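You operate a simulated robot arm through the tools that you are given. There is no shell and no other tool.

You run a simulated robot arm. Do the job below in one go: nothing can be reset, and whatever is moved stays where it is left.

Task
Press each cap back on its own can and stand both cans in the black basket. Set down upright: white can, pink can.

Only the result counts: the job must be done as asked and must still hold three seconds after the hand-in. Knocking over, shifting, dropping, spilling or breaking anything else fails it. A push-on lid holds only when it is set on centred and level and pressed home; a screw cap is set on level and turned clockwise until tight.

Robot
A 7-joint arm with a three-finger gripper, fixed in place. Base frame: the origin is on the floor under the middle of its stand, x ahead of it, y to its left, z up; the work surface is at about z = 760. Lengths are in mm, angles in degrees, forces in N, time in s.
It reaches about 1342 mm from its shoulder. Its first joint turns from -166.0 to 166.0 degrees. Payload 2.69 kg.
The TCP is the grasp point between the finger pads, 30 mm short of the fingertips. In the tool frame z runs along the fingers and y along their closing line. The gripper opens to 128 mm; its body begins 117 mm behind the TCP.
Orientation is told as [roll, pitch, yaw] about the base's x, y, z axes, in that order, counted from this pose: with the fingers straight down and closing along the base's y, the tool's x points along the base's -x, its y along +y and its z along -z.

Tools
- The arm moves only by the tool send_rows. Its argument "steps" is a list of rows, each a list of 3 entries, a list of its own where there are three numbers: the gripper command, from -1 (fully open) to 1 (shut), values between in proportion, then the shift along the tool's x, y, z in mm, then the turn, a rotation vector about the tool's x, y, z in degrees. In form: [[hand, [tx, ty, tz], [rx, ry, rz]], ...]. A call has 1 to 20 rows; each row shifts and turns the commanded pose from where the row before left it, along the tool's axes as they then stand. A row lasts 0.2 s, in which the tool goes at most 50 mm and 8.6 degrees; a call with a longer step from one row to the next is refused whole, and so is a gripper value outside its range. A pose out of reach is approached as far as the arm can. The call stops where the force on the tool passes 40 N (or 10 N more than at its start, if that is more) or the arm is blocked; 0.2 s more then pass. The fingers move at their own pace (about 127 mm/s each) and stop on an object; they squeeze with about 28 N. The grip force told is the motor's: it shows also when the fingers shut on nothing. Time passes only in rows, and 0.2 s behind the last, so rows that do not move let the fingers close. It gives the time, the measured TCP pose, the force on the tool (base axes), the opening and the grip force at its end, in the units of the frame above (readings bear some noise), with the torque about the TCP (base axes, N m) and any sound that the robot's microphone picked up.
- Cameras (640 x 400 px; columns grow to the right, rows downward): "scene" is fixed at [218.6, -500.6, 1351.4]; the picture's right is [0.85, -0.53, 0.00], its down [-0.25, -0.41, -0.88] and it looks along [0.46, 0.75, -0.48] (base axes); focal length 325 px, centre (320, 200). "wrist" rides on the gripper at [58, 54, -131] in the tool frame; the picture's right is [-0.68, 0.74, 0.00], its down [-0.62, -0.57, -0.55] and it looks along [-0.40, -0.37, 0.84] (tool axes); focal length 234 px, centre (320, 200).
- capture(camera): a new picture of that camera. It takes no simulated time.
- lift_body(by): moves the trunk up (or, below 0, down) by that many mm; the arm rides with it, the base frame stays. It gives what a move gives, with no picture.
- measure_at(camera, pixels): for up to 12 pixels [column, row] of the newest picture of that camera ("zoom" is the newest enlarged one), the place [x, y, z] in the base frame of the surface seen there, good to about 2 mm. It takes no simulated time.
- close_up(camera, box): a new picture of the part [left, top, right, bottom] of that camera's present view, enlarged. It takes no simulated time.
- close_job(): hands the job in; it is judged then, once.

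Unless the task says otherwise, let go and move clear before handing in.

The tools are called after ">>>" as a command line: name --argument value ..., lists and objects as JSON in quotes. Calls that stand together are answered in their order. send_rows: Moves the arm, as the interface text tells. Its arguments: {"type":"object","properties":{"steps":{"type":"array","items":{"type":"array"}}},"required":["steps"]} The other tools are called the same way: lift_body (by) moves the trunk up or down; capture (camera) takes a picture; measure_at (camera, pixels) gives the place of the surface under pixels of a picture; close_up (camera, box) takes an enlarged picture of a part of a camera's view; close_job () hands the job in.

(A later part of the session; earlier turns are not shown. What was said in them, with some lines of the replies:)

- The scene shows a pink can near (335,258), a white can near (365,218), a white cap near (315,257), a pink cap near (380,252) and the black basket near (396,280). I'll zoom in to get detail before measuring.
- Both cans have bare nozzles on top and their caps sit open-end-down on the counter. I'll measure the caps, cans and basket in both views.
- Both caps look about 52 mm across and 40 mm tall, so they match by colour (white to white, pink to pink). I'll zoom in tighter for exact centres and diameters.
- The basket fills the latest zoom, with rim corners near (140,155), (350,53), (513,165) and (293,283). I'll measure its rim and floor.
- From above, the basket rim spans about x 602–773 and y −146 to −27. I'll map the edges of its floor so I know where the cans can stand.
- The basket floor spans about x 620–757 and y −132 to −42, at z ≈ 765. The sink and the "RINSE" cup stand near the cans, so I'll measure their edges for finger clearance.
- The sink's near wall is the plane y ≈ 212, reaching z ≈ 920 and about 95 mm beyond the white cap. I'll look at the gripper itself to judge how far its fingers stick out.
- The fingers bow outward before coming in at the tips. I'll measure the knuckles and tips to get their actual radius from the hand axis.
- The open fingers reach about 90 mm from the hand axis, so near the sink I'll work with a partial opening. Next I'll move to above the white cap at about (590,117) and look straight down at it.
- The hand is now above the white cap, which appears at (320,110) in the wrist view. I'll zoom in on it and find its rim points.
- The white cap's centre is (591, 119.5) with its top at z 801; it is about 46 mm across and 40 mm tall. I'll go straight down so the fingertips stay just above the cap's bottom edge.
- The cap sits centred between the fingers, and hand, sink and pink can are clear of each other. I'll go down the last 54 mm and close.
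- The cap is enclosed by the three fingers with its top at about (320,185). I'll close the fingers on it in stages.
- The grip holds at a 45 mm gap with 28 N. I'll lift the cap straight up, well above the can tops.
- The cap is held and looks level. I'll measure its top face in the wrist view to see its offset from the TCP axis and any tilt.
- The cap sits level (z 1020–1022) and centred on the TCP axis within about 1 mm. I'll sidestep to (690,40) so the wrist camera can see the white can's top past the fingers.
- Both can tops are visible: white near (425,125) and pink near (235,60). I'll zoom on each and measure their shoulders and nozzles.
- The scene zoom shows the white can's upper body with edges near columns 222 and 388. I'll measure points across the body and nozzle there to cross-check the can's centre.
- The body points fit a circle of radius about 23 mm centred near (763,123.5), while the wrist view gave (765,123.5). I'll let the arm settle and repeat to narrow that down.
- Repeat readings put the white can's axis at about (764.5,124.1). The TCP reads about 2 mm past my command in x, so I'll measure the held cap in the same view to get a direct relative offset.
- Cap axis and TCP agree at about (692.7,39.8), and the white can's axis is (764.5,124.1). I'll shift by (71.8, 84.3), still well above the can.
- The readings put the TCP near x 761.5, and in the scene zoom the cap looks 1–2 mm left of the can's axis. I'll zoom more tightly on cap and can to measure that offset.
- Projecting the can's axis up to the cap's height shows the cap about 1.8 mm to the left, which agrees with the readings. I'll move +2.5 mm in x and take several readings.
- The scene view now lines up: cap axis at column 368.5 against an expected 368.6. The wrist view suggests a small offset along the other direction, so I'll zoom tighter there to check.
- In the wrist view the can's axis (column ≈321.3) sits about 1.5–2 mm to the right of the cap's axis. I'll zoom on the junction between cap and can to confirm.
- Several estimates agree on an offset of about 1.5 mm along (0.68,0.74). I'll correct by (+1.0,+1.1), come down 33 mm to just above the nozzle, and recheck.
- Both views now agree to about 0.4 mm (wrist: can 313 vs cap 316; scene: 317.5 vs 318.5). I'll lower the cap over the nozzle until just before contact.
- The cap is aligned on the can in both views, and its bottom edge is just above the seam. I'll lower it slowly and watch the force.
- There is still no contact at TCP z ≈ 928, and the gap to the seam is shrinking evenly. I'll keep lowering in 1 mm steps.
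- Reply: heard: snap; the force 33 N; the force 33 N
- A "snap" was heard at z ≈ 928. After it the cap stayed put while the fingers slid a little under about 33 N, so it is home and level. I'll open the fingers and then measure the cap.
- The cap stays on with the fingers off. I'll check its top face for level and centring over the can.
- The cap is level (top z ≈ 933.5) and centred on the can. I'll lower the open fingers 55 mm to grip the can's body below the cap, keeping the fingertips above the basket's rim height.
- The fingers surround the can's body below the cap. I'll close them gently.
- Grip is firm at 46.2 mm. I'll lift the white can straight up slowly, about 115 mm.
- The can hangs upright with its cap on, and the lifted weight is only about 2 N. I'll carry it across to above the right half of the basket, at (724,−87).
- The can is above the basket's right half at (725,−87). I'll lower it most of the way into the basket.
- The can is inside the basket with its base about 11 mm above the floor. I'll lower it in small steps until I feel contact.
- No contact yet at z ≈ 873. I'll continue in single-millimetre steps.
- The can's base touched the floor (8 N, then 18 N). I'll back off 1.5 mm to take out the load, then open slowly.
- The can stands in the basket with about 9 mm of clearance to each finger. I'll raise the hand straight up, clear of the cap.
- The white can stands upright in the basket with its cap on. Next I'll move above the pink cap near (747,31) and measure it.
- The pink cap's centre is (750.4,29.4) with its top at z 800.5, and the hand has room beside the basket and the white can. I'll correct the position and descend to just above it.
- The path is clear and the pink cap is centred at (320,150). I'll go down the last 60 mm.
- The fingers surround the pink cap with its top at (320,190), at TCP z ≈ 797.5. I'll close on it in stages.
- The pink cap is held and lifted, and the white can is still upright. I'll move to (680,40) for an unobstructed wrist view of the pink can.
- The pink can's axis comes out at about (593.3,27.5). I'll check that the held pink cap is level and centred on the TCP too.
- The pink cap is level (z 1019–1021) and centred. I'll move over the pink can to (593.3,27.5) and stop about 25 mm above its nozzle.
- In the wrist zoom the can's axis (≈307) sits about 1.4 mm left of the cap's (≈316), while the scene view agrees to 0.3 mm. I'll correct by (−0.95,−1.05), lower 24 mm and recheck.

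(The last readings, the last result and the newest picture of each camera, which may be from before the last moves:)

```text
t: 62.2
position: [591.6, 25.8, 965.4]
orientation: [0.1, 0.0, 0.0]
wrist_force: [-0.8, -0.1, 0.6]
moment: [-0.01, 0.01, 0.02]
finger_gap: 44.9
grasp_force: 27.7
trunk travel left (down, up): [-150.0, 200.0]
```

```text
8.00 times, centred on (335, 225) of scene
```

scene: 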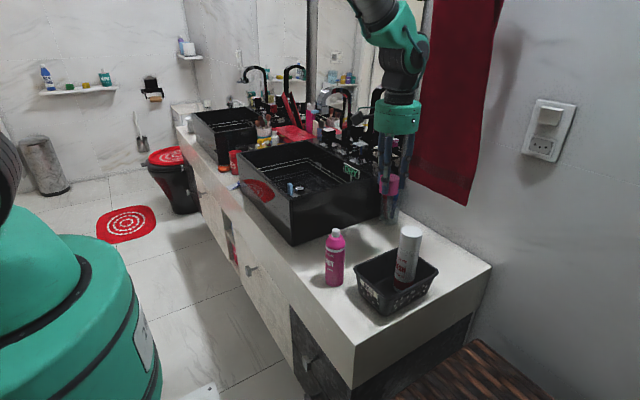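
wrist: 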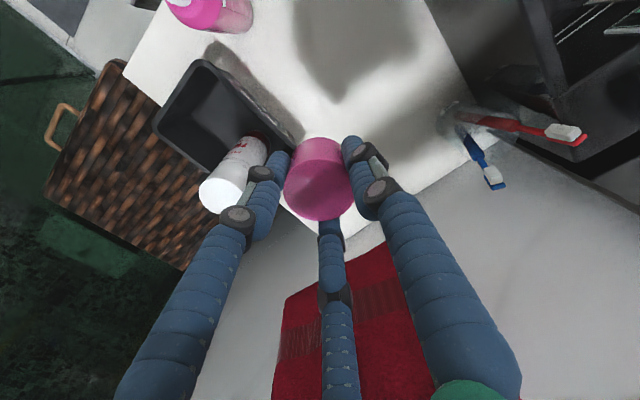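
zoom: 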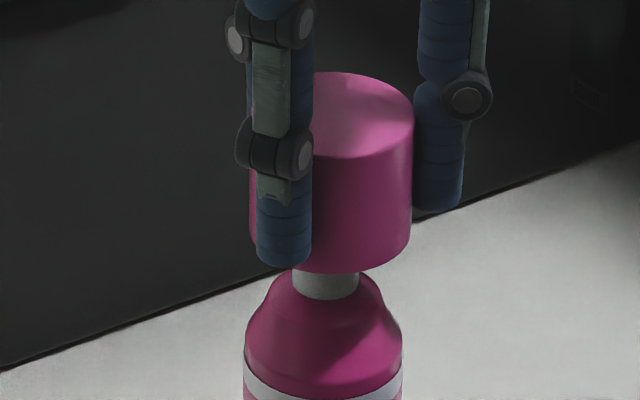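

That overshot slightly: the wrist shows the can at 325 against the cap's 316, and the scene shows the cap about 0.9 mm to the right. I'll nudge +1.4 mm in y and look again.

>>> send_rows --steps '[[1.0, [0.0, 1.4, 0], [0, 0, 0]], [1.0, [0, 0, 0], [0, 0, 0]], [1.0, [0, 0, 0], [0, 0, 0]], [1.0, [0, 0, 0], [0, 0, 0]]]'

>>> send_rows --steps '[[1.0, [0, 0, 0], [0, 0, 0]]]'

>>> send_rows --steps '[[1.0, [0, 0, 0], [0, 0, 0]]]'

>>> close_up --camera "wrist" --box '[280, 120, 360, 170]'

>>> close_up --camera "scene" --box '[311, 205, 359, 235]'

>>> close_up --camera "scene" --box '[311, 225, 359, 255]'

```text
t: 63.2
position: [591.1, 28.2, 963.6]
orientation: [0.0, 0.1, 0.1]
wrist_force: [-0.2, 0.7, -0.4]
moment: [0.01, 0.02, 0.0]
finger_gap: 44.8
grasp_force: 27.9
trunk travel left (down, up): [-150.0, 200.0]
```

```text
t: 63.6
position: [591.7, 27.8, 963.7]
orientation: [-0.1, 0.0, -0.1]
wrist_force: [0.3, -0.6, 0.8]
moment: [0.04, -0.01, -0.01]
finger_gap: 45.1
grasp_force: 27.7
trunk travel left (down, up): [-150.0, 200.0]
```

```text
t: 64.0
position: [592.3, 29.5, 963.4]
orientation: [0.0, 0.0, 0.0]
wrist_force: [0.3, -0.7, -0.4]
moment: [0.03, 0.01, 0.01]
finger_gap: 44.9
grasp_force: 28.1
trunk travel left (down, up): [-150.0, 200.0]
```

```text
8.00 times, centred on (320, 145) of wrist
```

zoom: 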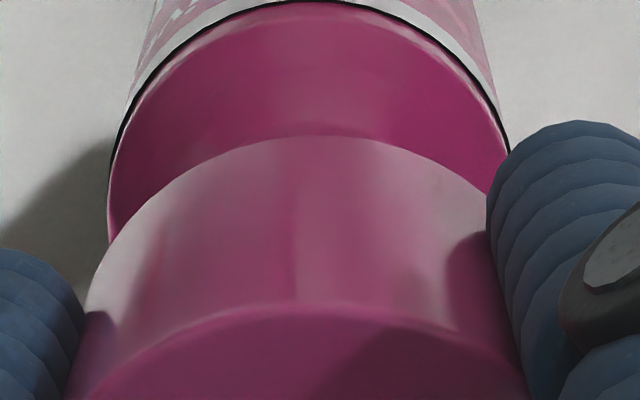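

```text
13.33 times, centred on (335, 220) of scene
```

zoom: 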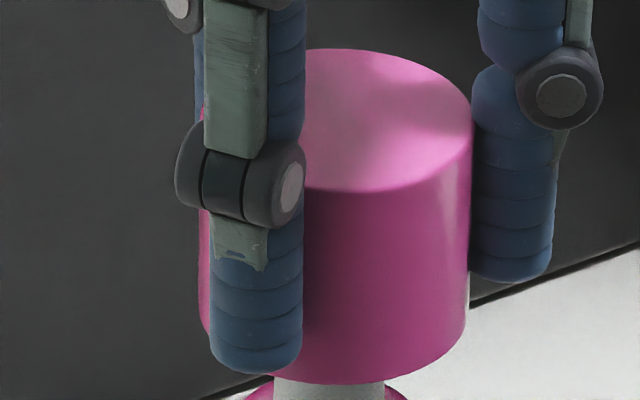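

```text
13.33 times, centred on (335, 240) of scene
```

zoom: 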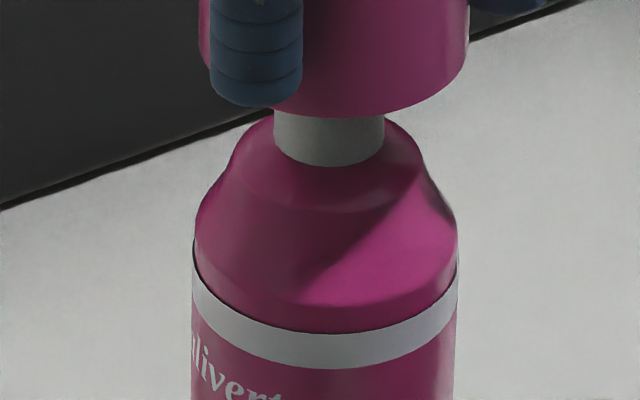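

Both views now agree to about 0.5 mm, the same as for the white cap. I'll lower the cap over the nozzle, stopping before contact.

>>> send_rows --steps '[[1.0, [0, 0, 6], [0, 0, 0]], [1.0, [0, 0, 6], [0, 0, 0]], [1.0, [0, 0, 6], [0, 0, 0]], [1.0, [0, 0, 4], [0, 0, 0]], [1.0, [0, 0, 0], [0, 0, 0]], [1.0, [0, 0, 0], [0, 0, 0]]]'

>>> close_up --camera "wrist" --box '[280, 110, 360, 170]'

>>> close_up --camera "scene" --box '[307, 210, 363, 245]'

```text
t: 65.4
position: [592.6, 27.1, 941.9]
orientation: [0.0, 0.0, 0.0]
wrist_force: [-0.7, 0.3, 0.2]
moment: [0.01, 0.04, -0.01]
finger_gap: 44.8
grasp_force: 27.5
trunk travel left (down, up): [-150.0, 200.0]
```

```text
6.67 times, centred on (320, 140) of wrist
```

zoom: 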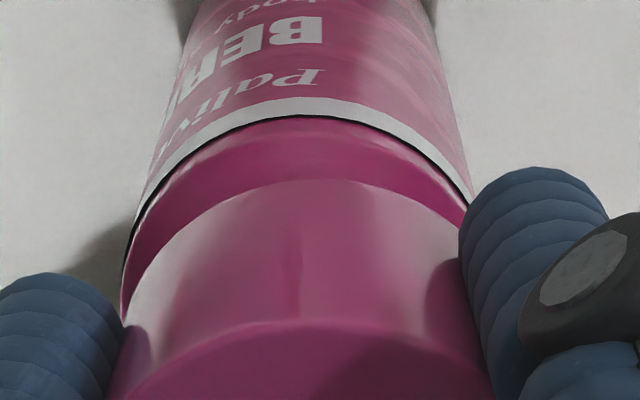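

```text
11.43 times, centred on (335, 228) of scene
```

zoom: 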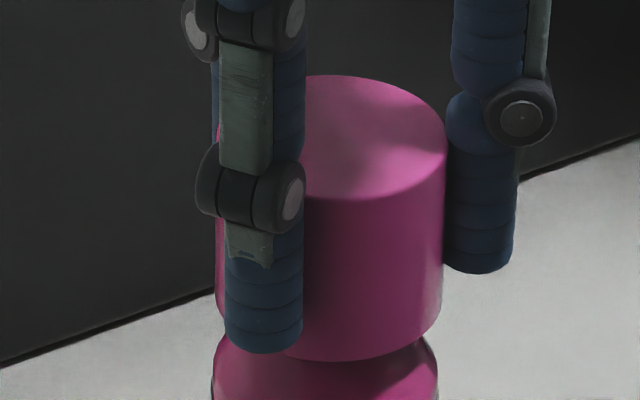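

In the wrist zoom the cap looks slightly right of the can: the seam is centred near 309 and the cap near 320. I'll zoom into the left and right edges to measure this properly before contact.

>>> close_up --camera "wrist" --box '[290, 122, 322, 142]'

>>> close_up --camera "wrist" --box '[318, 122, 350, 142]'

```text
16.00 times, centred on (306, 132) of wrist
```

zoom: 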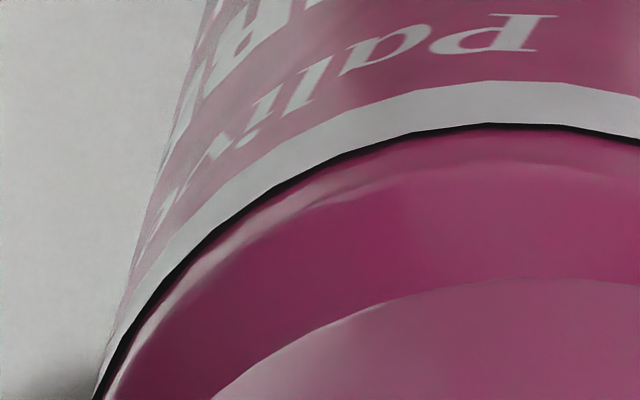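

```text
16.00 times, centred on (334, 132) of wrist
```

zoom: 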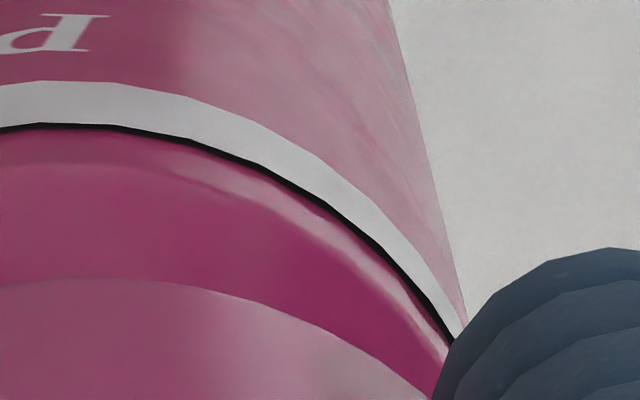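

The seam is centred at column 318.2 and the cap edge at 319.9, so the cap is about 1.4 mm off, plus about 0.4 mm in the scene view. I'll correct by (−0.95,−0.85) and re-measure.

>>> send_rows --steps '[[1.0, [0.95, -0.85, 0], [0, 0, 0]], [1.0, [0, 0, 0], [0, 0, 0]], [1.0, [0, 0, 0], [0, 0, 0]], [1.0, [0, 0, 0], [0, 0, 0]]]'

>>> close_up --camera "wrist" --box '[290, 122, 322, 142]'

>>> close_up --camera "wrist" --box '[318, 122, 350, 142]'

>>> close_up --camera "scene" --box '[311, 225, 359, 255]'

```text
t: 66.4
position: [592.3, 28.3, 942.0]
orientation: [0.0, 0.0, 0.1]
wrist_force: [0.4, -0.7, 0.5]
moment: [0.01, 0.0, -0.03]
finger_gap: 45.2
grasp_force: 27.6
trunk travel left (down, up): [-150.0, 200.0]
```

```text
16.00 times, centred on (306, 132) of wrist
```

zoom: 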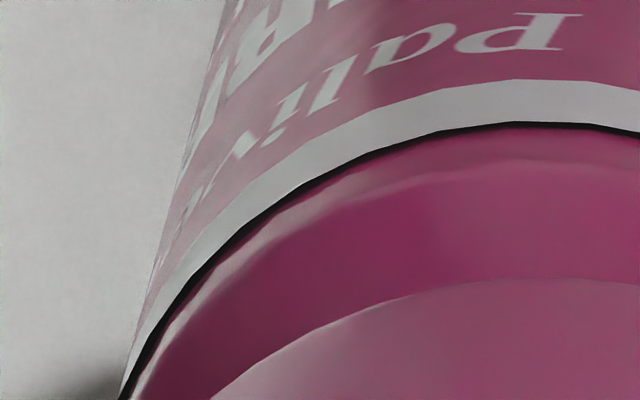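

```text
16.00 times, centred on (334, 132) of wrist
```

zoom: 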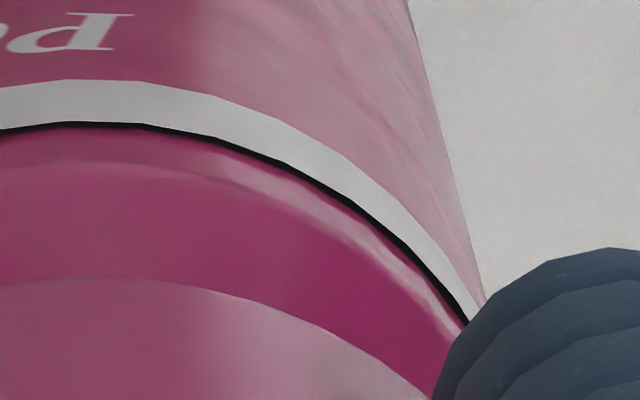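

```text
13.33 times, centred on (335, 240) of scene
```

zoom: 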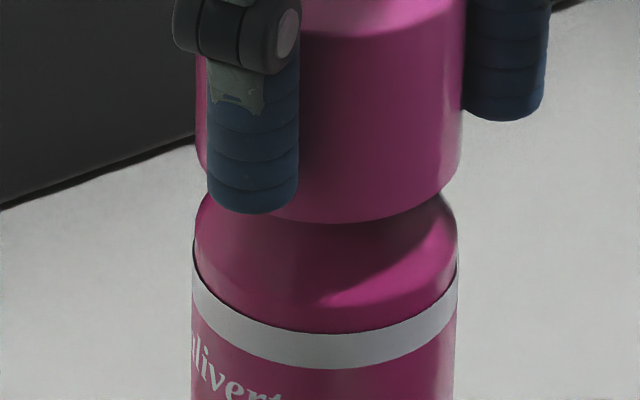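

Now the seam (319.95) and cap (319.85) coincide in the wrist view, and the scene view is within 0.2 mm. I'll lower slowly to press it on.

>>> send_rows --steps '[[1.0, [0, 0, 2], [0, 0, 0]], [1.0, [0, 0, 2], [0, 0, 0]], [1.0, [0, 0, 1], [0, 0, 0]], [1.0, [0, 0, 0], [0, 0, 0]], [1.0, [0, 0, 0], [0, 0, 0]]]'

>>> send_rows --steps '[[1.0, [0, 0, 1], [0, 0, 0]], [1.0, [0, 0, 1], [0, 0, 0]], [1.0, [0, 0, 0], [0, 0, 0]], [1.0, [0, 0, 0], [0, 0, 0]]]'

```text
t: 67.6
position: [591.2, 28.1, 935.8]
orientation: [0.0, 0.0, 0.0]
wrist_force: [0.4, -0.2, -0.2]
moment: [0.02, -0.01, -0.02]
finger_gap: 45.0
grasp_force: 28.1
trunk travel left (down, up): [-150.0, 200.0]
```

```text
t: 68.6
position: [591.4, 27.1, 934.3]
orientation: [0.0, 0.1, -0.1]
wrist_force: [0.1, -0.8, 0.1]
moment: [0.02, 0.02, 0.04]
finger_gap: 44.8
grasp_force: 28.1
trunk travel left (down, up): [-150.0, 200.0]
```

>>> send_rows --steps '[[1.0, [0, 0, 1], [0, 0, 0]], [1.0, [0, 0, 1], [0, 0, 0]], [1.0, [0, 0, 0], [0, 0, 0]], [1.0, [0, 0, 0], [0, 0, 0]]]'

>>> close_up --camera "wrist" --box '[280, 110, 360, 170]'

>>> close_up --camera "scene" --box '[311, 225, 359, 255]'

```text
t: 69.6
position: [589.0, 26.8, 932.6]
orientation: [-0.1, 0.0, 0.1]
wrist_force: [0.1, 0.1, 0.7]
moment: [0.0, 0.03, -0.06]
finger_gap: 44.8
grasp_force: 28.0
trunk travel left (down, up): [-150.0, 200.0]
```

```text
6.67 times, centred on (320, 140) of wrist
```

zoom: 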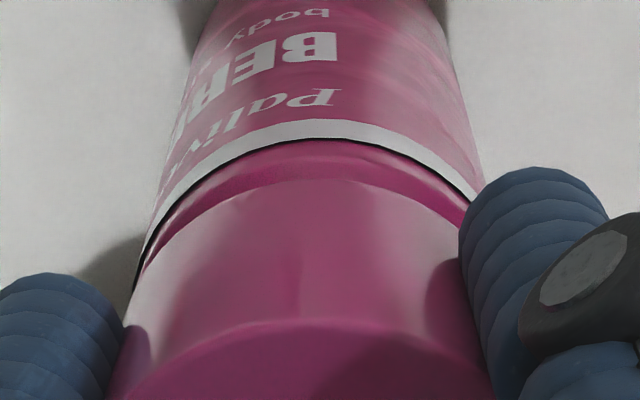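

```text
13.33 times, centred on (335, 240) of scene
```

zoom: 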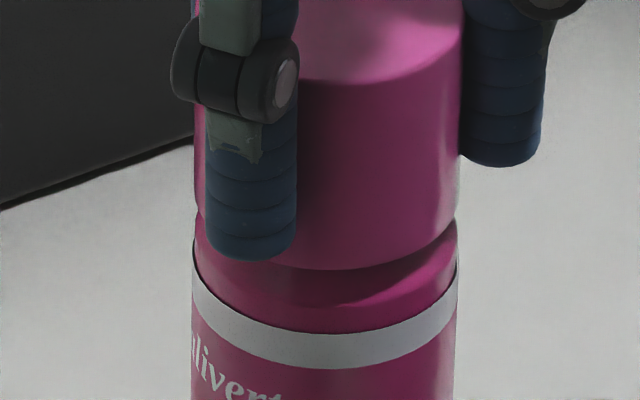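

Alignment is still good and there is no contact yet at z ≈ 932.6. I'll continue in 1 mm steps.

>>> send_rows --steps '[[1.0, [0, 0, 1], [0, 0, 0]], [1.0, [0, 0, 0], [0, 0, 0]], [1.0, [0, 0, 0], [0, 0, 0]]]'

>>> send_rows --steps '[[1.0, [0, 0, 1], [0, 0, 0]], [1.0, [0, 0, 0], [0, 0, 0]], [1.0, [0, 0, 0], [0, 0, 0]]]'

>>> send_rows --steps '[[1.0, [0, 0, 1], [0, 0, 0]], [1.0, [0, 0, 0], [0, 0, 0]], [1.0, [0, 0, 0], [0, 0, 0]]]'

```text
t: 70.4
position: [590.8, 27.3, 930.9]
orientation: [0.0, 0.0, -0.1]
wrist_force: [0.7, -0.9, 0.2]
moment: [0.03, 0.0, -0.03]
finger_gap: 44.9
grasp_force: 28.1
trunk travel left (down, up): [-150.0, 200.0]
```

```text
t: 71.2
position: [591.2, 28.7, 930.8]
orientation: [0.0, 0.0, 0.1]
wrist_force: [-0.4, 0.5, 0.3]
moment: [0.02, -0.01, 0.01]
finger_gap: 44.7
grasp_force: 27.5
trunk travel left (down, up): [-150.0, 200.0]
```

```text
t: 72.0
position: [592.0, 27.1, 930.4]
orientation: [0.0, -0.2, 0.0]
wrist_force: [-2.0, 0.3, 16.2]
moment: [0.03, 0.2, 0.03]
finger_gap: 45.3
grasp_force: 28.0
trunk travel left (down, up): [-150.0, 200.0]
heard: snap
```

A "snap" was heard with 16 N. I'll press another 2 mm to make sure it is fully home, like the white one.

>>> send_rows --steps '[[1.0, [0, 0, 1], [0, 0, 0]], [1.0, [0, 0, 1], [0, 0, 0]], [1.0, [0, 0, 0], [0, 0, 0]], [1.0, [0, 0, 0], [0, 0, 0]]]'

>>> close_up --camera "scene" --box '[311, 220, 359, 250]'

```text
t: 73.0
position: [591.8, 27.0, 929.0]
orientation: [0.0, -0.3, 0.0]
wrist_force: [2.6, 0.6, 32.0]
moment: [0.06, -0.15, 0.01]
finger_gap: 45.0
grasp_force: 27.8
trunk travel left (down, up): [-150.0, 200.0]
```

```text
13.33 times, centred on (335, 235) of scene
```

zoom: 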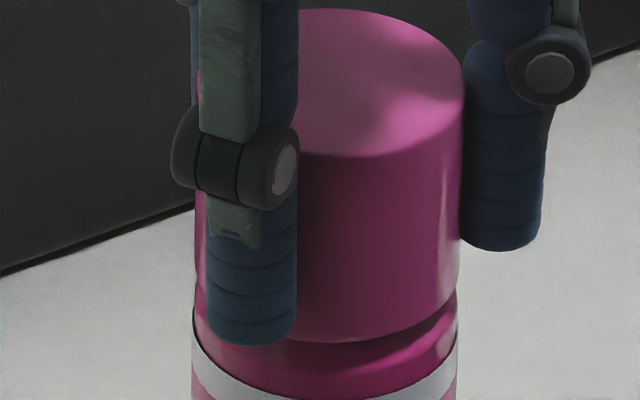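

It's pressed home at 32 N with no further movement. I'll open the fingers and check the cap.

>>> send_rows --steps '[[0.2, [0, 0, 0], [0, 0, 0]], [0.0, [0, 0, 0], [0, 0, 0]], [-0.15, [0, 0, 0], [0, 0, 0]], [-0.15, [0, 0, 0], [0, 0, 0]]]'

>>> close_up --camera "wrist" --box '[270, 110, 370, 230]'

>>> measure_at --camera "zoom" --pixels '[[317, 290], [210, 290], [425, 290], [317, 200], [317, 375], [245, 225], [390, 225], [245, 355], [390, 355]]'

>>> close_up --camera "scene" --box '[300, 200, 380, 300]'

```text
t: 74.0
position: [591.1, 27.0, 927.1]
orientation: [0.0, -0.1, 0.0]
wrist_force: [-0.3, 0.0, 0.3]
moment: [0.01, 0.02, -0.02]
finger_gap: 73.7
grasp_force: 0.0
trunk travel left (down, up): [-150.0, 200.0]
```

```text
3.33 times, centred on (320, 170) of wrist
```

zoom: 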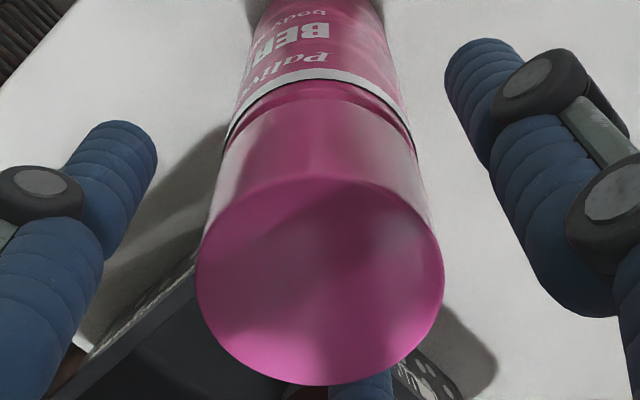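

```text
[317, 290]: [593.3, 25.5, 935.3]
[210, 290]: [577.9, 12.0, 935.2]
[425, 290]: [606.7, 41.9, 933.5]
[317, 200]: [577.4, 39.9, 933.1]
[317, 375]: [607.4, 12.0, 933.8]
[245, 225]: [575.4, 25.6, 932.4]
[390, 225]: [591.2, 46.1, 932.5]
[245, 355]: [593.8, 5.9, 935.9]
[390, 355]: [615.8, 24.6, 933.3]
```

```text
4.00 times, centred on (340, 250) of scene
```

zoom: 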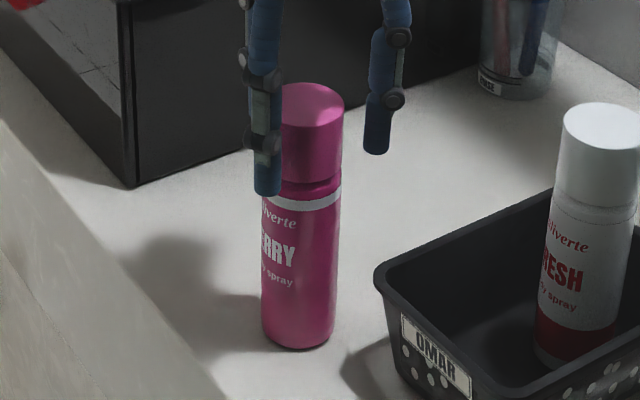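

The pink cap is on, level (z ≈ 933.5) and centred. I'll lower the open fingers 60 mm and grip the pink can's body.

>>> send_rows --steps '[[-0.15, [-0.8, 0, 12], [0, 0, 0]], [-0.15, [0, 0, 12], [0, 0, 0]], [-0.15, [0, 0, 12], [0, 0, 0]], [-0.15, [0, 0, 12], [0, 0, 0]], [-0.15, [0, 0, 11], [0, 0, 0]], [-0.15, [0, 0, 0], [0, 0, 0]], [-0.15, [0, 0, 0], [0, 0, 0]]]'

>>> capture --camera "wrist"

>>> close_up --camera "scene" --box '[290, 180, 410, 300]'

```text
t: 75.6
position: [593.1, 27.1, 867.2]
orientation: [0.0, 0.1, 0.0]
wrist_force: [0.2, -0.4, -0.6]
moment: [0.0, -0.01, 0.0]
finger_gap: 73.3
grasp_force: 0.0
trunk travel left (down, up): [-150.0, 200.0]
```

```text
taken
```

wrist: 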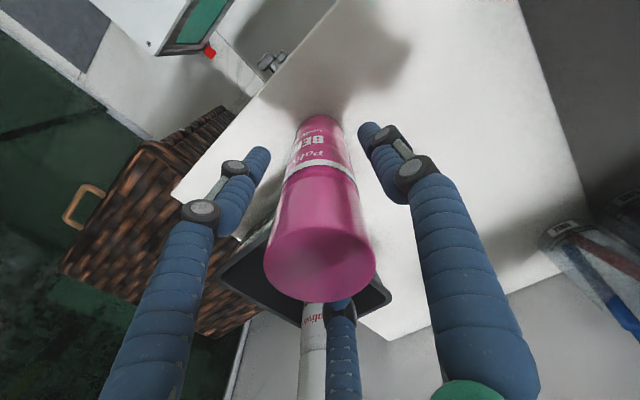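

```text
3.33 times, centred on (350, 240) of scene
```

zoom: 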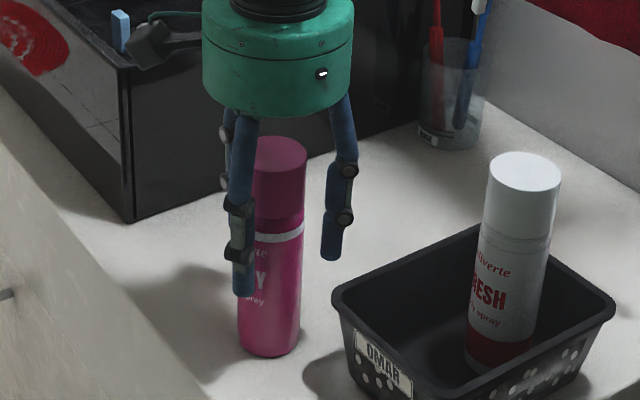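

The fingers surround the pink can's body. I'll close them gently, then lift.

>>> send_rows --steps '[[0.0, [0, 0, 0], [0, 0, 0]], [0.15, [0, 0, 0], [0, 0, 0]], [0.22, [0, 0, 0], [0, 0, 0]], [0.3, [0, 0, 0], [0, 0, 0]], [0.6, [0, 0, 0], [0, 0, 0]], [1.0, [0, 0, 0], [0, 0, 0]], [1.0, [0, 0, 0], [0, 0, 0]], [1.0, [0, 0, 0], [0, 0, 0]]]'

>>> send_rows --steps '[[1.0, [0, 0, -3], [0, 0, 0]], [1.0, [0, 0, -7], [0, 0, 0]], [1.0, [0, 0, -12], [0, 0, 0]], [1.0, [0, 0, -15], [0, 0, 0]], [1.0, [0, 0, -18], [0, 0, 0]], [1.0, [0, 0, -18], [0, 0, 0]], [1.0, [0, 0, -18], [0, 0, 0]], [1.0, [0, 0, -14], [0, 0, 0]], [1.0, [0, 0, -7], [0, 0, 0]], [1.0, [0, 0, -3], [0, 0, 0]], [1.0, [0, 0, 0], [0, 0, 0]]]'

>>> capture --camera "wrist"

>>> close_up --camera "scene" --box '[290, 140, 430, 310]'

```text
t: 77.4
position: [591.6, 27.0, 868.9]
orientation: [0.0, 0.0, 0.0]
wrist_force: [0.6, 1.5, 2.8]
moment: [0.0, 0.02, -0.02]
finger_gap: 46.2
grasp_force: 27.7
trunk travel left (down, up): [-150.0, 200.0]
```

```text
t: 79.8
position: [592.3, 28.8, 983.9]
orientation: [0.0, 0.0, 0.0]
wrist_force: [0.4, 0.3, -1.6]
moment: [0.01, -0.01, 0.02]
finger_gap: 46.4
grasp_force: 27.9
trunk travel left (down, up): [-150.0, 200.0]
```

```text
taken
```

wrist: 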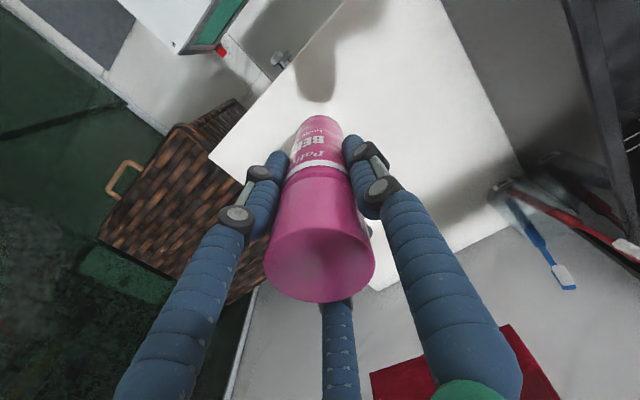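

```text
2.35 times, centred on (360, 225) of scene
```

zoom: 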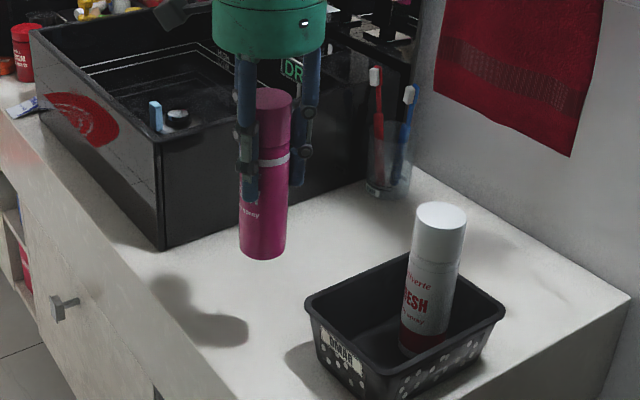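

The pink can is lifted with its cap on. Before moving it, I'll measure where the white can stands and re-check the basket rim.

>>> close_up --camera "scene" --box '[350, 210, 450, 320]'

>>> measure_at --camera "scene" --pixels '[[410, 232], [402, 232], [418, 232], [357, 273], [380, 262], [396, 310], [416, 295], [375, 295], [393, 275]]'

```text
3.64 times, centred on (400, 265) of scene
```

zoom: 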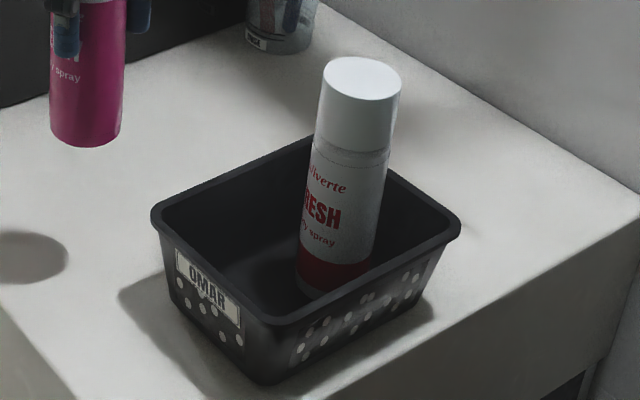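

```text
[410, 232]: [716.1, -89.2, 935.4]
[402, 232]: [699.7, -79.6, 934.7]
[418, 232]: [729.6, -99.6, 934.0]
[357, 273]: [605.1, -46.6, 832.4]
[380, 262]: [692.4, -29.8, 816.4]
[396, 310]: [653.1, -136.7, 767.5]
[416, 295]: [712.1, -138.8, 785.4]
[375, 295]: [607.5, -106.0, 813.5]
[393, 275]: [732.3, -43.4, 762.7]
```

>>> measure_at --camera "zoom" --pixels '[[362, 79], [328, 79], [396, 82], [362, 60], [362, 98], [155, 220], [270, 320], [305, 140], [455, 230], [200, 195], [345, 230], [310, 200]]'

```text
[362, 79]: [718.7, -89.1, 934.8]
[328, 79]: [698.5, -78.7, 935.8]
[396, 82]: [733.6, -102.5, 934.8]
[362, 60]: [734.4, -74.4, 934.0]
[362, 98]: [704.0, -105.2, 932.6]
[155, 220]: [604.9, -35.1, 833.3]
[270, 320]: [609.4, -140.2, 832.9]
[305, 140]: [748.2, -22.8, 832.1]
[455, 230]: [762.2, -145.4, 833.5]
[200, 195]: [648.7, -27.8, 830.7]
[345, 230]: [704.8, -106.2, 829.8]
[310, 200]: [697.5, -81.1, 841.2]
```

The white can stands upright around (721,−88) and the basket hasn't moved. I'll carry the pink can to above the left half, at (648.5,−87).

>>> send_rows --steps '[[1.0, [-2.5, -5, 0], [0, 0, 0]], [1.0, [-5, -10, 0], [0, 0, 0]], [1.0, [-7, -14.5, 0], [0, 0, 0]], [1.0, [-8.5, -17, 0], [0, 0, 0]], [1.0, [-8.5, -17, 0], [0, 0, 0]], [1.0, [-8.5, -17, 0], [0, 0, 0]], [1.0, [-7.5, -16, 0], [0, 0, 0]], [1.0, [-6, -12.5, 0], [0, 0, 0]], [1.0, [-3, -6.5, 0], [0, 0, 0]], [1.0, [0, 0, 0], [0, 0, 0]], [1.0, [0, 0, 0], [0, 0, 0]], [1.0, [0, 0, 0], [0, 0, 0]]]'

>>> send_rows --steps '[[1.0, [0, 0, 0], [0, 0, 0]]]'

>>> capture --camera "wrist"

>>> close_up --camera "scene" --box '[320, 160, 460, 320]'

```text
t: 82.4
position: [650.0, -88.7, 982.9]
orientation: [0.1, 0.0, 0.1]
wrist_force: [1.0, -0.2, -1.2]
moment: [0.0, 0.02, 0.0]
finger_gap: 46.4
grasp_force: 27.9
trunk travel left (down, up): [-150.0, 200.0]
```

```text
t: 82.8
position: [649.5, -87.6, 982.6]
orientation: [0.1, 0.0, 0.1]
wrist_force: [0.5, 0.2, -1.6]
moment: [0.0, 0.02, 0.02]
finger_gap: 46.5
grasp_force: 28.1
trunk travel left (down, up): [-150.0, 200.0]
```

```text
taken
```

wrist: 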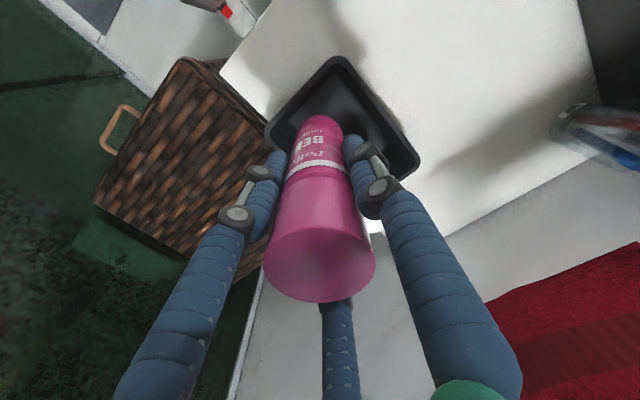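

```text
2.50 times, centred on (390, 240) of scene
```

zoom: 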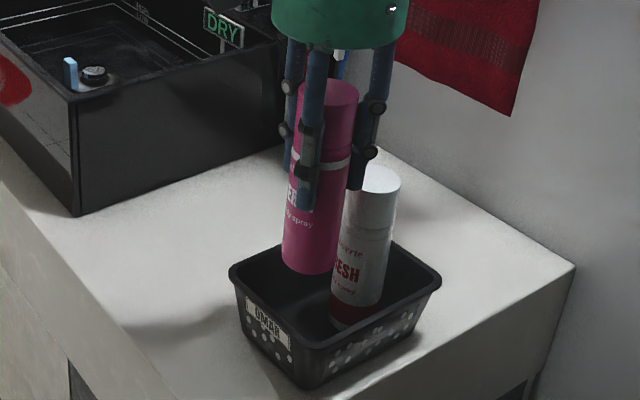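

The pink can is at (649.7,−88). I'll check its clearance to the white can in the wrist view before lowering.

>>> close_up --camera "wrist" --box '[250, 100, 450, 300]'

```text
2.00 times, centred on (350, 200) of wrist
```

zoom: 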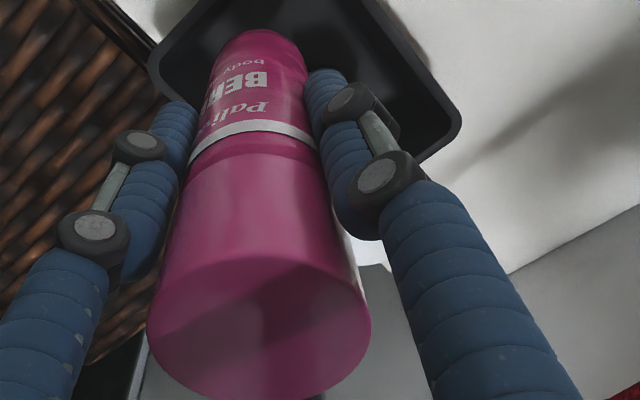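

Only a sliver of the white cap shows, at (368,250), and it is clear of the fingers. I'll lower halfway and check.

>>> send_rows --steps '[[1.0, [0, 0, 6], [0, 0, 0]], [1.0, [0, 0, 10], [0, 0, 0]], [1.0, [0, 0, 12], [0, 0, 0]], [1.0, [0, 0, 12], [0, 0, 0]], [1.0, [0, 0, 10], [0, 0, 0]], [1.0, [0, 0, 0], [0, 0, 0]], [1.0, [0, 0, 0], [0, 0, 0]]]'

>>> close_up --camera "scene" --box '[340, 170, 440, 310]'

>>> close_up --camera "wrist" --box '[250, 100, 450, 300]'

```text
t: 84.4
position: [649.6, -88.4, 932.7]
orientation: [-0.1, -0.1, -0.1]
wrist_force: [0.6, -0.5, -1.8]
moment: [-0.01, -0.02, 0.02]
finger_gap: 46.5
grasp_force: 27.9
trunk travel left (down, up): [-150.0, 200.0]
```

```text
2.86 times, centred on (390, 240) of scene
```

zoom: 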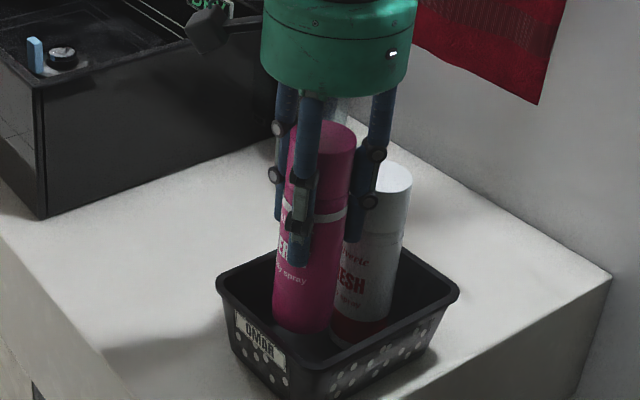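

```text
2.00 times, centred on (350, 200) of wrist
```

zoom: 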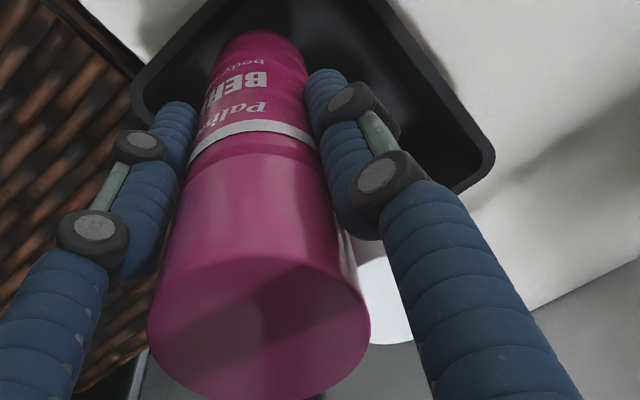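

The right-hand finger overlaps the white can in the image only because it stands in front. I'll measure the actual distance to be sure.

>>> measure_at --camera "wrist" --pixels '[[375, 250]]'

>>> measure_at --camera "zoom" --pixels '[[375, 280], [390, 320], [395, 340], [372, 300], [380, 265]]'

>>> close_up --camera "scene" --box '[365, 200, 415, 300]'

>>> measure_at --camera "zoom" --pixels '[[317, 60], [365, 60], [350, 40], [335, 100], [300, 100], [280, 50], [285, 90], [345, 160], [320, 200]]'

```text
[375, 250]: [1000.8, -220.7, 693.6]
```

```text
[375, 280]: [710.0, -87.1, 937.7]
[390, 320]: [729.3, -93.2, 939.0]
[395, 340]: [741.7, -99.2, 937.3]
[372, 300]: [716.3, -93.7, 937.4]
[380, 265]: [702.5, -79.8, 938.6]
```

```text
4.00 times, centred on (390, 250) of scene
```

zoom: 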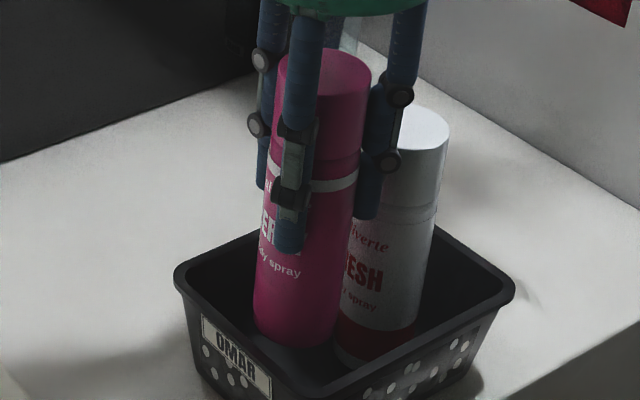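

```text
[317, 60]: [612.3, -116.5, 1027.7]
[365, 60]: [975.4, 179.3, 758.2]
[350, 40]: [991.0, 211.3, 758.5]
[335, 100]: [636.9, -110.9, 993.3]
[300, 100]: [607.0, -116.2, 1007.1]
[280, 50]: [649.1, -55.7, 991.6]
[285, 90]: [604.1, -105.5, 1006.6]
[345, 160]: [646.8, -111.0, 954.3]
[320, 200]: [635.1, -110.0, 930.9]
```

>>> measure_at --camera "zoom" --pixels '[[368, 205], [388, 162], [402, 97], [400, 60], [440, 130], [425, 180], [400, 240]]'

```text
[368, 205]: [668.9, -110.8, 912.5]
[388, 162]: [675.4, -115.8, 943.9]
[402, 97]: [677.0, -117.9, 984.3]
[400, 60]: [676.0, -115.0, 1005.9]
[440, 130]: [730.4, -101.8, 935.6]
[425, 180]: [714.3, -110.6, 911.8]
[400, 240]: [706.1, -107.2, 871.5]
```

The nearest finger is about 10–15 mm clear of the white can. I'll keep lowering to just above the basket floor.

>>> send_rows --steps '[[1.0, [0, 0, 8], [0, 0, 0]], [1.0, [0, 0, 10], [0, 0, 0]], [1.0, [0, 0, 10], [0, 0, 0]], [1.0, [0, 0, 10], [0, 0, 0]], [1.0, [0, 0, 8], [0, 0, 0]], [1.0, [0, 0, 4], [0, 0, 0]], [1.0, [0, 0, 3], [0, 0, 0]], [1.0, [0, 0, 0], [0, 0, 0]], [1.0, [0, 0, 0], [0, 0, 0]]]'

>>> close_up --camera "scene" --box '[345, 200, 435, 310]'

>>> close_up --camera "wrist" --box '[250, 100, 450, 300]'

```text
t: 86.4
position: [648.5, -88.2, 879.7]
orientation: [0.0, 0.0, 0.0]
wrist_force: [0.3, -0.5, -2.5]
moment: [0.04, 0.0, 0.02]
finger_gap: 46.3
grasp_force: 27.9
trunk travel left (down, up): [-150.0, 200.0]
```

```text
3.64 times, centred on (390, 255) of scene
```

zoom: 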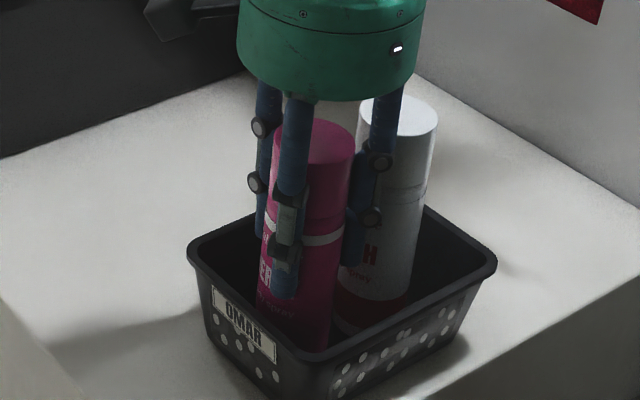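

```text
2.00 times, centred on (350, 200) of wrist
```

zoom: 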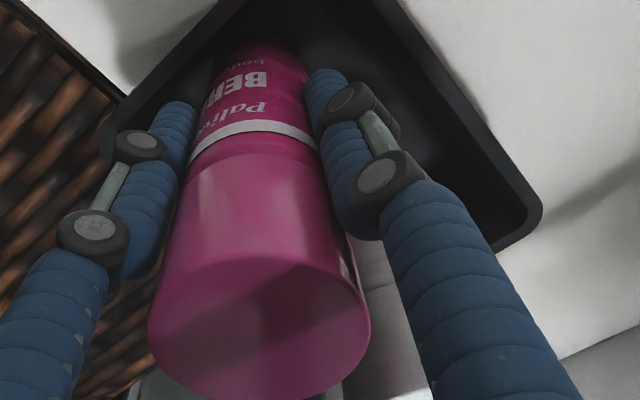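

The white can hasn't moved. I'll lower the last few millimetres in small steps until contact.

>>> send_rows --steps '[[1.0, [0, 0, 2], [0, 0, 0]], [1.0, [0, 0, 2], [0, 0, 0]], [1.0, [0, 0, 1], [0, 0, 0]], [1.0, [0, 0, 0], [0, 0, 0]], [1.0, [0, 0, 0], [0, 0, 0]]]'

>>> send_rows --steps '[[1.0, [0, 0, 1], [0, 0, 0]], [1.0, [0, 0, 0], [0, 0, 0]], [1.0, [0, 0, 0], [0, 0, 0]]]'

>>> send_rows --steps '[[1.0, [0, 0, 1], [0, 0, 0]], [1.0, [0, 0, 0], [0, 0, 0]], [1.0, [0, 0, 0], [0, 0, 0]]]'

```text
t: 87.6
position: [648.2, -87.8, 875.4]
orientation: [0.1, 0.0, 0.1]
wrist_force: [0.8, 0.4, -1.9]
moment: [0.02, -0.02, 0.0]
finger_gap: 46.2
grasp_force: 28.6
trunk travel left (down, up): [-150.0, 200.0]
```

```text
t: 88.4
position: [648.4, -87.7, 873.8]
orientation: [0.0, 0.1, 0.0]
wrist_force: [-0.1, -0.2, -1.9]
moment: [-0.01, 0.05, 0.02]
finger_gap: 46.3
grasp_force: 27.8
trunk travel left (down, up): [-150.0, 200.0]
```

```text
t: 89.2
position: [648.7, -86.7, 874.1]
orientation: [0.0, -0.1, 0.0]
wrist_force: [0.2, -1.0, -1.3]
moment: [0.0, 0.0, -0.01]
finger_gap: 46.3
grasp_force: 28.2
trunk travel left (down, up): [-150.0, 200.0]
```

>>> send_rows --steps '[[1.0, [0, 0, 1], [0, 0, 0]], [1.0, [0, 0, 0], [0, 0, 0]], [1.0, [0, 0, 0], [0, 0, 0]]]'

>>> send_rows --steps '[[1.0, [0, 0, 0.7], [0, 0, 0]], [1.0, [0, 0, 0], [0, 0, 0]], [1.0, [0, 0, 0], [0, 0, 0]]]'

```text
t: 90.0
position: [648.4, -89.6, 873.2]
orientation: [0.0, 0.1, 0.0]
wrist_force: [0.1, -0.1, -1.6]
moment: [0.0, 0.02, -0.01]
finger_gap: 46.6
grasp_force: 28.4
trunk travel left (down, up): [-150.0, 200.0]
```

```text
t: 90.8
position: [647.6, -88.1, 872.3]
orientation: [0.0, 0.0, 0.0]
wrist_force: [-1.1, 0.5, 7.9]
moment: [-0.14, 0.22, -0.08]
finger_gap: 46.3
grasp_force: 28.3
trunk travel left (down, up): [-150.0, 200.0]
```

The can touched the floor (about 8 N). I'll back off 0.5 mm to relieve the load and open the fingers just enough to clear.

>>> send_rows --steps '[[1.0, [0, 0, -0.5], [0, 0, 0]], [1.0, [0, 0, 0], [0, 0, 0]], [0.25, [0, 0, 0], [0, 0, 0]], [0.2, [0, 0, 0], [0, 0, 0]], [0.15, [0, 0, 0], [0, 0, 0]], [0.08, [0, 0, 0], [0, 0, 0]], [0.08, [0, 0, 0], [0, 0, 0]]]'

>>> close_up --camera "scene" --box '[345, 200, 435, 310]'

>>> close_up --camera "wrist" --box '[230, 90, 450, 310]'

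```text
t: 92.4
position: [647.9, -88.4, 871.8]
orientation: [0.0, -0.1, 0.0]
wrist_force: [0.2, 0.0, 0.5]
moment: [-0.01, 0.01, 0.02]
finger_gap: 58.9
grasp_force: 0.1
trunk travel left (down, up): [-150.0, 200.0]
```

```text
3.64 times, centred on (390, 255) of scene
```

zoom: 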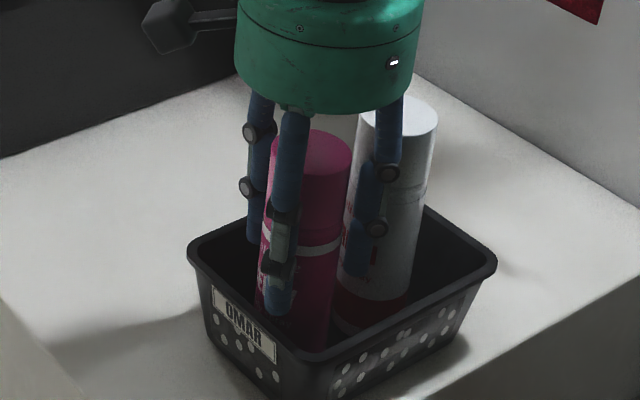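

```text
1.82 times, centred on (340, 200) of wrist
```

zoom: 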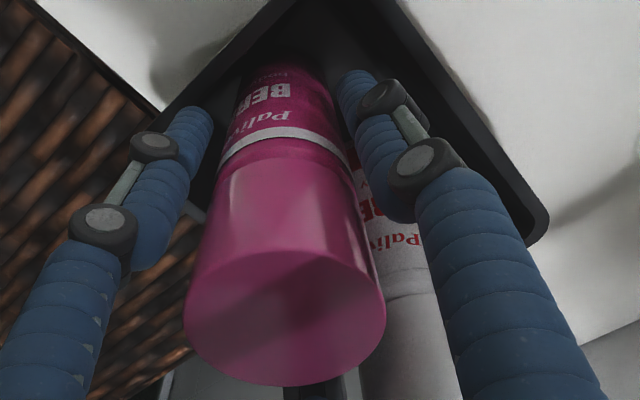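

The fingers are free and both cans stand. I'll raise the hand straight up, slowly at first.

>>> send_rows --steps '[[0.08, [0, 0, -4], [0, 0, 0]], [0.08, [0, 0, -8], [0, 0, 0]], [0.08, [0, 0, -12], [0, 0, 0]], [0.08, [0, 0, -14], [0, 0, 0]], [0.08, [0, 0, -16], [0, 0, 0]], [0.08, [0, 0, -18], [0, 0, 0]], [0.08, [0, 0, -20], [0, 0, 0]], [0.08, [0, 0, -22], [0, 0, 0]], [0.08, [0, 0, -22], [0, 0, 0]], [0.08, [0, 0, -22], [0, 0, 0]], [0.08, [0, 0, -25], [0, 0, 0]], [0.08, [0, 0, -25], [0, 0, 0]], [0.08, [0, 0, -25], [0, 0, 0]], [0.08, [0, 0, 0], [0, 0, 0]]]'

>>> capture --camera "wrist"

>>> capture --camera "scene"

>>> close_up --camera "scene" --box '[345, 200, 445, 320]'

```text
t: 95.4
position: [650.0, -86.8, 1107.9]
orientation: [0.0, 0.0, 0.0]
wrist_force: [0.5, -0.3, 0.7]
moment: [0.0, -0.02, -0.03]
finger_gap: 59.3
grasp_force: 0.0
trunk travel left (down, up): [-150.0, 200.0]
```

```text
taken
```

wrist: 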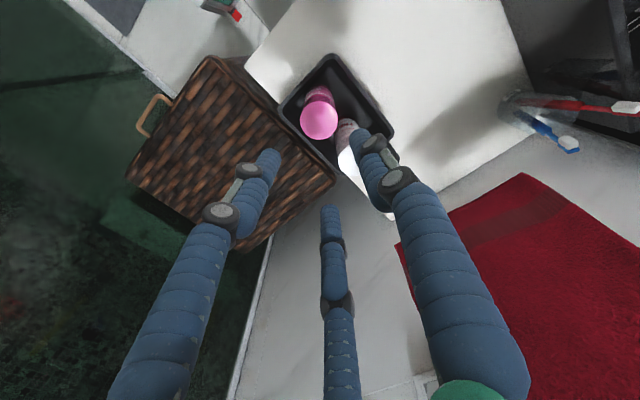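

```text
taken
```

scene: 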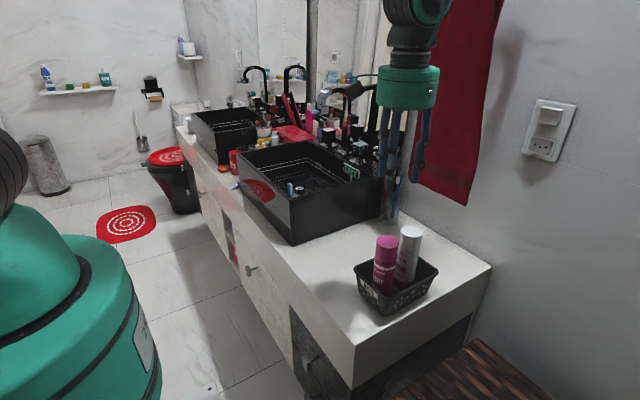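

```text
3.33 times, centred on (395, 260) of scene
```

zoom: 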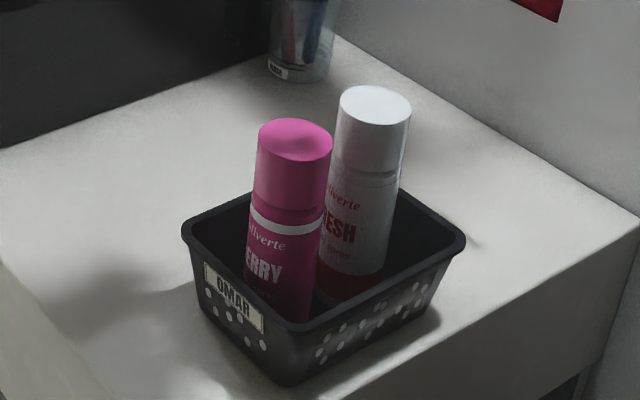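

Both capped cans stand in the basket and the hand is clear at z 1108. I'll measure both cap tops as a final check that they are level and at the right height.

>>> measure_at --camera "zoom" --pixels '[[295, 140], [265, 140], [325, 142], [295, 124], [295, 156], [375, 105], [345, 105], [405, 108], [375, 90], [375, 122]]'

>>> send_rows --steps '[[0.08, [0, 0, -20], [0, 0, 0]], [0.08, [0, 0, -20], [0, 0, 0]], [0.08, [0, 0, 0], [0, 0, 0]], [0.08, [0, 0, 0], [0, 0, 0]], [0.08, [0, 0, 0], [0, 0, 0]], [0.08, [0, 0, 0], [0, 0, 0]]]'

>>> close_up --camera "wrist" --box '[270, 50, 400, 170]'

>>> close_up --camera "scene" --box '[345, 200, 445, 320]'

```text
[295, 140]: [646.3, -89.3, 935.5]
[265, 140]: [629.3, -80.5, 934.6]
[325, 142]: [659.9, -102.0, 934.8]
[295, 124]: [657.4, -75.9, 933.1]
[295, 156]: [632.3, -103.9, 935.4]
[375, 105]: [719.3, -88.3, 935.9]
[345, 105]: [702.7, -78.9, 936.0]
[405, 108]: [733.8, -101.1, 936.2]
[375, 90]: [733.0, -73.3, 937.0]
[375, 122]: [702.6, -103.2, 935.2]
```

```text
t: 96.8
position: [648.9, -88.0, 1145.4]
orientation: [0.0, 0.0, 0.1]
wrist_force: [-0.4, 0.0, -0.5]
moment: [-0.05, 0.0, -0.01]
finger_gap: 58.8
grasp_force: 0.1
trunk travel left (down, up): [-150.0, 200.0]
```

```text
3.33 times, centred on (335, 110) of wrist
```

zoom: 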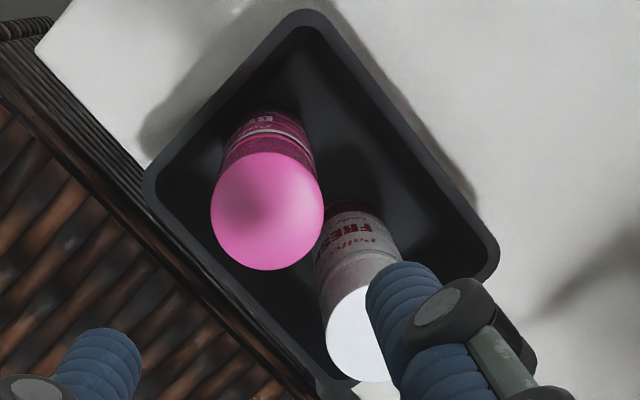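

```text
3.33 times, centred on (395, 260) of scene
```

zoom: 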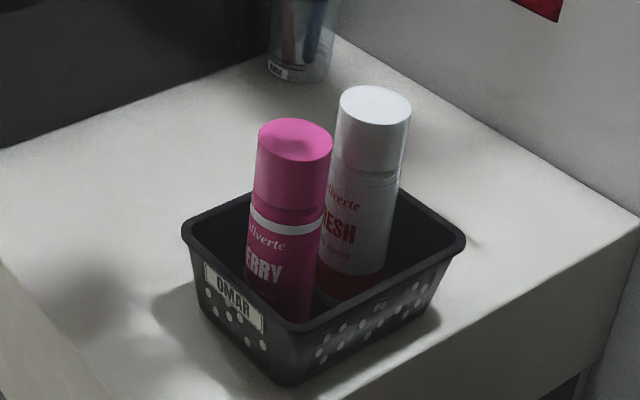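

Both cap tops are level (z ≈ 935), each cap is on its own can, and the cans stand upright and still in the black basket with the hand well clear. I'm handing the job in.

>>> close_job

```text
The job is handed in.
```

The job is handed in. Both cans are standing upright in the black basket with their own caps on.

- **Caps:** the white cap went on the white can and the pink cap on the pink can. Each gave an audible snap when pressed, then stayed put under a further push of about 32 N.
- **Final check:** before hand-in, both cap tops were level to within about 2 mm and neither can had shifted after I let go. The gripper was raised well clear.
- **Surroundings:** nothing else was touched, and the basket did not move from where it started.

I don't have the judge's result.
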